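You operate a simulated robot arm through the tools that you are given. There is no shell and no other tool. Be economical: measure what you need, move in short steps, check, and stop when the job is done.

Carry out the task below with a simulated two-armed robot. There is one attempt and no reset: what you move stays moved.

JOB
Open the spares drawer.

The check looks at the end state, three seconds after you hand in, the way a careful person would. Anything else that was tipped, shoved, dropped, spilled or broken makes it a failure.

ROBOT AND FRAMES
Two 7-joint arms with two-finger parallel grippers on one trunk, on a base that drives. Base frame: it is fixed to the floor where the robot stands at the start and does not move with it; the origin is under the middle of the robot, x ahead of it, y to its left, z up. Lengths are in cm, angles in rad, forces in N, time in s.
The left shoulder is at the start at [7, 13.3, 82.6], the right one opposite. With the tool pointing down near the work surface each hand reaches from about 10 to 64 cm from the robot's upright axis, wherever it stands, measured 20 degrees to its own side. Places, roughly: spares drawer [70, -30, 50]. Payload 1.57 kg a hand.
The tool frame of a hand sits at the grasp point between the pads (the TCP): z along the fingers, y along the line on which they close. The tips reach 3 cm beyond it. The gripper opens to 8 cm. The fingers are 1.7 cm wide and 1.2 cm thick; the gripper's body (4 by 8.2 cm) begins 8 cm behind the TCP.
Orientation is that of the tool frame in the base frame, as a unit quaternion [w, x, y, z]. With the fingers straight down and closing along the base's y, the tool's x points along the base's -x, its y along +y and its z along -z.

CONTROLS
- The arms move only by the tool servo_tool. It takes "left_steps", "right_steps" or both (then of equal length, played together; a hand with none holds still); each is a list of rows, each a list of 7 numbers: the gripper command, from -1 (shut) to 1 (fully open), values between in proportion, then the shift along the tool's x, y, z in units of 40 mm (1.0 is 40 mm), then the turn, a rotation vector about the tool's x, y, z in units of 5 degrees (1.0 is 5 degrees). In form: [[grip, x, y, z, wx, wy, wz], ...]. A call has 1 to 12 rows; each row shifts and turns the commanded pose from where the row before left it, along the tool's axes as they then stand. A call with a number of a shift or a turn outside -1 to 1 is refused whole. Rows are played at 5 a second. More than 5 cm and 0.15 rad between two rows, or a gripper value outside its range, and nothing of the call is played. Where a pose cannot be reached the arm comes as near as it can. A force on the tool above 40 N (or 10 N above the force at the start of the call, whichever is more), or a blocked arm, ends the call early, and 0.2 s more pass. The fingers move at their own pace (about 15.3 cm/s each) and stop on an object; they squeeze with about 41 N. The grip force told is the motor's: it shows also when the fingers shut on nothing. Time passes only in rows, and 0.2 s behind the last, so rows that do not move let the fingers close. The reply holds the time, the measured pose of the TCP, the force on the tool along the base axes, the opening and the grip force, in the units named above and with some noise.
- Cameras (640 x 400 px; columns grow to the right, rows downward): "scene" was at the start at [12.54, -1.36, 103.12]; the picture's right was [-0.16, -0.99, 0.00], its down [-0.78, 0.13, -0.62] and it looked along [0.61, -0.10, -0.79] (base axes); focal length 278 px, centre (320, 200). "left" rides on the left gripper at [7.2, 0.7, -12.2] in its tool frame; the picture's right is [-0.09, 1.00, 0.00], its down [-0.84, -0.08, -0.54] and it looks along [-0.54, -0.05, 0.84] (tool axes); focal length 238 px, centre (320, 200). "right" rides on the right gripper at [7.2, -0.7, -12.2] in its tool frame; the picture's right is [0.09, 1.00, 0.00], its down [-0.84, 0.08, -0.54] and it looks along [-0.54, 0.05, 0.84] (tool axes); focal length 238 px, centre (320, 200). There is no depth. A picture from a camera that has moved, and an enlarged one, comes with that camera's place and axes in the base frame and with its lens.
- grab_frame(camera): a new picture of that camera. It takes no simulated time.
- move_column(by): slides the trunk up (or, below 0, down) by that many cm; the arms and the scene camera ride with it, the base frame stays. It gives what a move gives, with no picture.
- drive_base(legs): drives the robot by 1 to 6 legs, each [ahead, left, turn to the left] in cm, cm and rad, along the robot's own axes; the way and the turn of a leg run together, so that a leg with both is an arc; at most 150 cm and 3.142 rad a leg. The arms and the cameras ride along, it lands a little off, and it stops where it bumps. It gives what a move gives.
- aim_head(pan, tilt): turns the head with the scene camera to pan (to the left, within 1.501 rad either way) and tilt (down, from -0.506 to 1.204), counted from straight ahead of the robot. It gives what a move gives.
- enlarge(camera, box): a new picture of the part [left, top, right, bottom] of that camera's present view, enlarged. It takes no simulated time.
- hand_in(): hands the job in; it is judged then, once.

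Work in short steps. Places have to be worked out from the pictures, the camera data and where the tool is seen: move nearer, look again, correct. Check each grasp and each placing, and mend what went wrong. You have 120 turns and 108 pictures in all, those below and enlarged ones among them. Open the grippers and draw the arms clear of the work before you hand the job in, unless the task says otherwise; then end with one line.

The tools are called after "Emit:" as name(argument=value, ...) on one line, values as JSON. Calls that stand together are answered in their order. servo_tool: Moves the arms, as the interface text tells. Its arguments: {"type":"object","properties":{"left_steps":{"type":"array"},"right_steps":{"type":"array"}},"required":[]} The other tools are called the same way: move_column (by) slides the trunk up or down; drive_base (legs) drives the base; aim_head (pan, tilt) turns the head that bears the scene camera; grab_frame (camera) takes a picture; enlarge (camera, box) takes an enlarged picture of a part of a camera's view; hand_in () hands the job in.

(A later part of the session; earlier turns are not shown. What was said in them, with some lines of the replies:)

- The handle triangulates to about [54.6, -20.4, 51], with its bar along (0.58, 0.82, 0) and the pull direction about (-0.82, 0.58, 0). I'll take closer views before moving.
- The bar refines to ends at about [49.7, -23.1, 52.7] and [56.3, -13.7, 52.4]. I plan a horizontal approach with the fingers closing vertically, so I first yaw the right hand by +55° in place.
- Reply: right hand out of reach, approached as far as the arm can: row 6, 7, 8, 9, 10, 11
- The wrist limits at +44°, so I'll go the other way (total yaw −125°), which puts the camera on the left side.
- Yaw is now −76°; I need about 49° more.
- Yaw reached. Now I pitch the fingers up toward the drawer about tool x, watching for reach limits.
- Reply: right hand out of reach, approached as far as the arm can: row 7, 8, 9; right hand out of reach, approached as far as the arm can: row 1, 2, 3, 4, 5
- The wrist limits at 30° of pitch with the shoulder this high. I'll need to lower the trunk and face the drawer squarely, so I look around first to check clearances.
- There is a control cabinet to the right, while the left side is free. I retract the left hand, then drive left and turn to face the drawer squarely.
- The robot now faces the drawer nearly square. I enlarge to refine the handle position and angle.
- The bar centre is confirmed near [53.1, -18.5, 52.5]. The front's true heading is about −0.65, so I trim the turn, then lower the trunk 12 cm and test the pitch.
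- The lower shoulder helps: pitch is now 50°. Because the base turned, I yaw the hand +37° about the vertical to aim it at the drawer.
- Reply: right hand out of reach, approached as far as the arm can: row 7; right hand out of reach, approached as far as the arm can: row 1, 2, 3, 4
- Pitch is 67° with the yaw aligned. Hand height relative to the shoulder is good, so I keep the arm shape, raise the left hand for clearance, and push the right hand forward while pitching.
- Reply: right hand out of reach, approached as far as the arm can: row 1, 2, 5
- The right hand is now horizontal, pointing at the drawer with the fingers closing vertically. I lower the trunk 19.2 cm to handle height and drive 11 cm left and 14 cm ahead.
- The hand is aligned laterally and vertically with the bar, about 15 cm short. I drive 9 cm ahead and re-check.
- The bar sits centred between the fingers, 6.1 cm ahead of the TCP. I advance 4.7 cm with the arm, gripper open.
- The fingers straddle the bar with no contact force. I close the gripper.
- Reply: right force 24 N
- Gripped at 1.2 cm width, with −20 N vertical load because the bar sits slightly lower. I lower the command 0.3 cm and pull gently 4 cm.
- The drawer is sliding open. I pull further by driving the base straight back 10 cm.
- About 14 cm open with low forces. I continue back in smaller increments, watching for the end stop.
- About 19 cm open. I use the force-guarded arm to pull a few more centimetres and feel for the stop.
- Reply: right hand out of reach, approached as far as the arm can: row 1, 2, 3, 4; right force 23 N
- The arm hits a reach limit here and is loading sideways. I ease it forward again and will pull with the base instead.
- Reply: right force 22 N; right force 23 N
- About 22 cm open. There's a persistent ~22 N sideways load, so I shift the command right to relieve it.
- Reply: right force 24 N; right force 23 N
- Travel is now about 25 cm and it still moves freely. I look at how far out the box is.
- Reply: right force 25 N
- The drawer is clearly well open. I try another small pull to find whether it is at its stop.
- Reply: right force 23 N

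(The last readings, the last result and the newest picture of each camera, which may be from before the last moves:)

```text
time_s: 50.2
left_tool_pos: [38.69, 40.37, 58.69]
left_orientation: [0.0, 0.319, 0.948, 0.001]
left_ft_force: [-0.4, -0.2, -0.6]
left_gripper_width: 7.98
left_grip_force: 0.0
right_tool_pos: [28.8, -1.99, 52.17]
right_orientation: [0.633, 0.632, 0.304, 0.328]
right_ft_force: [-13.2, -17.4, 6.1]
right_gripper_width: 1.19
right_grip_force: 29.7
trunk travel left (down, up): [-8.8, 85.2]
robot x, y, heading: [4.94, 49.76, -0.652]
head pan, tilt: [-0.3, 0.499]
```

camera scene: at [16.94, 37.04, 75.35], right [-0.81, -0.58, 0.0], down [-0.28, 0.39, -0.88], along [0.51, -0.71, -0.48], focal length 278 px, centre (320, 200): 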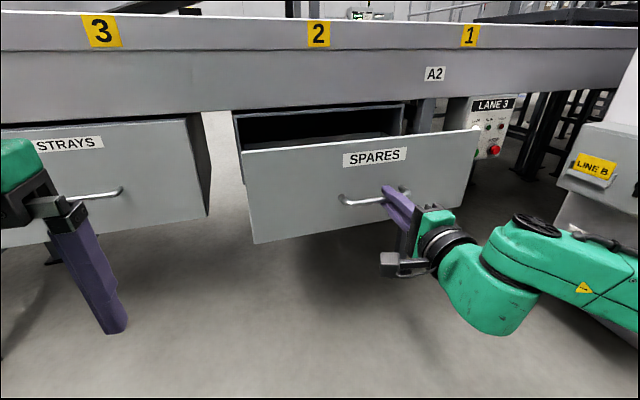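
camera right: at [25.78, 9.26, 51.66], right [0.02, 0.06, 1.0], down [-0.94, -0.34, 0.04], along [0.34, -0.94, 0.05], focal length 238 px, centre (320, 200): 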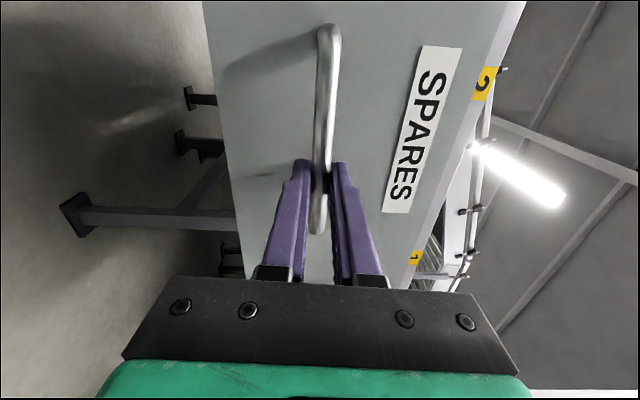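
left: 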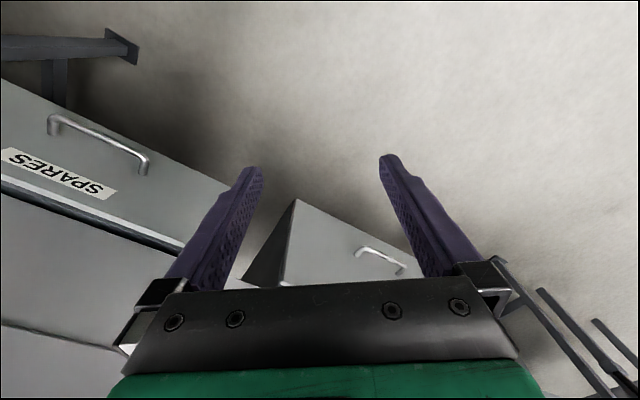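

Emit:
drive_base(legs=[[-3, 0, 0]])

Emit:
grab_frame(camera="scene")

Emit:
grab_frame(camera="right")

```text
time_s: 51.0
left_tool_pos: [36.56, 41.93, 58.66]
left_orientation: [-0.001, 0.319, 0.948, 0.001]
left_ft_force: [-0.5, 0.4, -0.5]
left_gripper_width: 8.0
left_grip_force: 0.1
right_tool_pos: [26.63, -0.15, 52.32]
right_orientation: [0.633, 0.633, 0.304, 0.327]
right_ft_force: [9.9, -10.1, 4.9]
right_gripper_width: 1.22
right_grip_force: 28.7
trunk travel left (down, up): [-8.8, 85.2]
robot x, y, heading: [2.6, 51.43, -0.651]
head pan, tilt: [-0.3, 0.499]
```

```text
80 pictures are left
camera scene: at [12.38, 40.7, 75.33], right [-0.81, -0.58, 0.0], down [-0.28, 0.39, -0.88], along [0.51, -0.71, -0.48], focal length 278 px, centre (320, 200)
```

scene: 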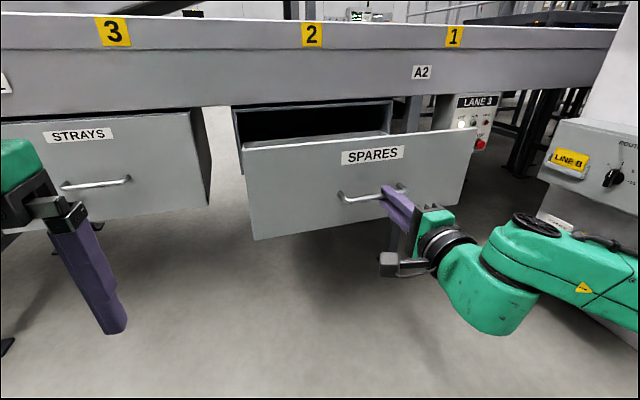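

```text
79 pictures are left
camera right: at [21.15, 12.9, 51.65], right [0.03, 0.06, 1.0], down [-0.94, -0.34, 0.05], along [0.34, -0.94, 0.05], focal length 238 px, centre (320, 200)
```

right: 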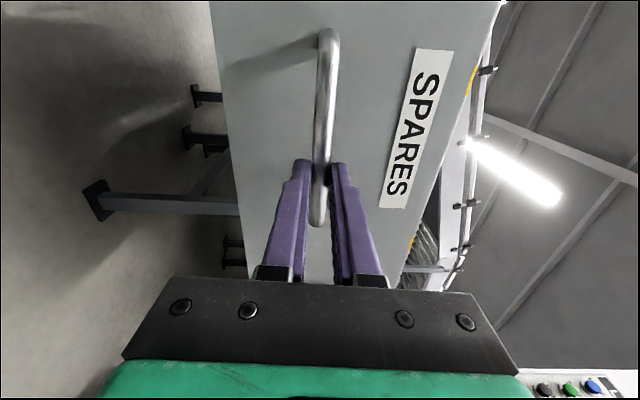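

A forward pull of 14 N and a slight slip along the bar show the end stop is reached at about 31 cm. I release the handle and check.

Emit:
servo_tool(right_steps=[[-0.5, 0, 0, 0, 0, 0, 0], [0.2, 0, 0, 0, 0, 0, 0], [0.6, 0, 0, 0, 0, 0, 0], [0.6, 0, 0, 0, 0, 0, 0]])

Emit:
grab_frame(camera="right")

```text
time_s: 52.0
left_tool_pos: [36.39, 42.02, 58.65]
left_orientation: [0.0, 0.319, 0.948, 0.0]
left_ft_force: [-0.1, -0.3, 0.6]
left_gripper_width: 8.01
left_grip_force: 0.0
right_tool_pos: [26.41, -0.12, 52.34]
right_orientation: [0.633, 0.632, 0.304, 0.327]
right_ft_force: [-0.2, 0.0, -0.4]
right_gripper_width: 6.41
right_grip_force: 0.0
trunk travel left (down, up): [-8.8, 85.2]
robot x, y, heading: [2.96, 51.44, -0.646]
head pan, tilt: [-0.3, 0.499]
```

```text
78 pictures are left
camera right: at [21.11, 12.91, 51.68], right [0.03, 0.06, 1.0], down [-0.94, -0.34, 0.05], along [0.34, -0.94, 0.05], focal length 238 px, centre (320, 200)
```

right: 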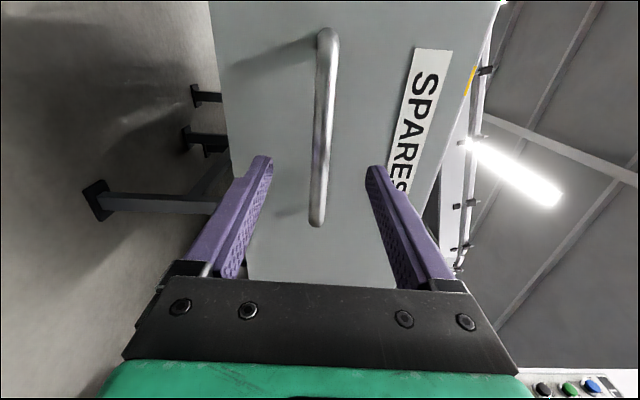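

Released cleanly, with no contact force. I back away 15 cm and take a final look.

Emit:
drive_base(legs=[[-15, 0, 0]])

Emit:
grab_frame(camera="scene")

```text
time_s: 53.4
left_tool_pos: [24.6, 51.15, 58.83]
left_orientation: [0.0, 0.318, 0.948, 0.001]
left_ft_force: [0.3, 0.7, 0.2]
left_gripper_width: 7.99
left_grip_force: 0.1
right_tool_pos: [14.62, 8.86, 52.27]
right_orientation: [0.633, 0.632, 0.305, 0.328]
right_ft_force: [-0.3, -0.3, -0.1]
right_gripper_width: 6.42
right_grip_force: 0.1
trunk travel left (down, up): [-8.8, 85.2]
robot x, y, heading: [-9.03, 60.39, -0.646]
head pan, tilt: [-0.3, 0.499]
```

```text
77 pictures are left
camera scene: at [0.49, 49.73, 75.34], right [-0.81, -0.58, 0.0], down [-0.28, 0.39, -0.88], along [0.51, -0.71, -0.48], focal length 278 px, centre (320, 200)
```

scene: 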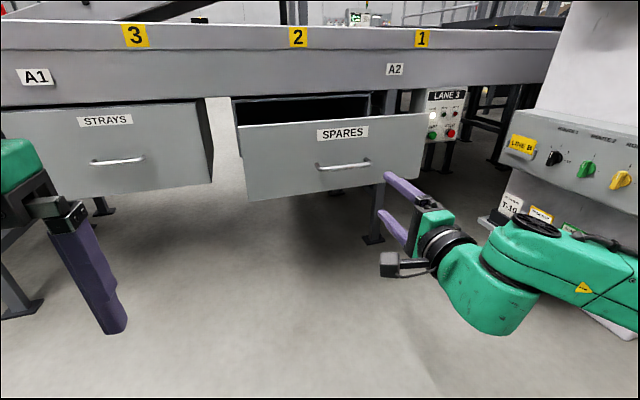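

The drawer looks open. I wait a moment and compare a second picture to confirm it isn't drifting closed.

Emit:
servo_tool(right_steps=[[1, 0, 0, 0, 0, 0, 0], [1, 0, 0, 0, 0, 0, 0], [1, 0, 0, 0, 0, 0, 0], [1, 0, 0, 0, 0, 0, 0], [1, 0, 0, 0, 0, 0, 0], [1, 0, 0, 0, 0, 0, 0], [1, 0, 0, 0, 0, 0, 0], [1, 0, 0, 0, 0, 0, 0], [1, 0, 0, 0, 0, 0, 0], [1, 0, 0, 0, 0, 0, 0]])

Emit:
move_column(by=35)

Emit:
grab_frame(camera="scene")

```text
time_s: 55.6
left_tool_pos: [24.59, 51.15, 58.78]
left_orientation: [0.0, 0.318, 0.948, 0.001]
left_ft_force: [-0.2, -0.7, 0.1]
left_gripper_width: 8.0
left_grip_force: 0.1
right_tool_pos: [14.75, 8.81, 52.26]
right_orientation: [0.633, 0.632, 0.305, 0.328]
right_ft_force: [0.0, -0.2, 0.0]
right_gripper_width: 7.98
right_grip_force: 0.0
trunk travel left (down, up): [-8.8, 85.2]
robot x, y, heading: [-9.0, 60.56, -0.642]
head pan, tilt: [-0.3, 0.499]
```

```text
time_s: 59.0
left_tool_pos: [24.65, 51.21, 93.78]
left_orientation: [0.0, 0.318, 0.948, 0.0]
left_ft_force: [0.1, 0.5, 0.9]
left_gripper_width: 8.03
left_grip_force: 0.1
right_tool_pos: [14.67, 8.92, 87.32]
right_orientation: [0.633, 0.632, 0.306, 0.328]
right_ft_force: [0.2, 0.3, -0.3]
right_gripper_width: 8.02
right_grip_force: 0.0
trunk travel left (down, up): [-43.8, 50.2]
robot x, y, heading: [-8.78, 60.28, -0.645]
head pan, tilt: [-0.3, 0.499]
```

```text
76 pictures are left
camera scene: at [0.5, 49.72, 110.33], right [-0.81, -0.58, 0.0], down [-0.28, 0.39, -0.88], along [0.51, -0.71, -0.48], focal length 278 px, centre (320, 200)
```

scene: 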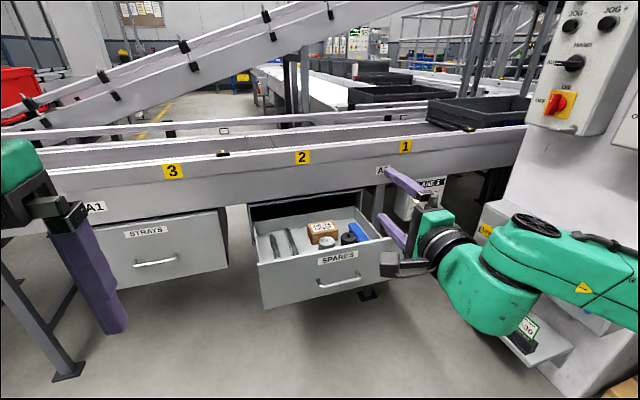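

The spares drawer is fully open with its contents in place, the grippers are open, and both arms are clear. I hand in.

Emit:
hand_in()

```text
The job is handed in.
```

The spares drawer is open about 31 cm, out to its end stop, and in the last picture nothing else had been disturbed.
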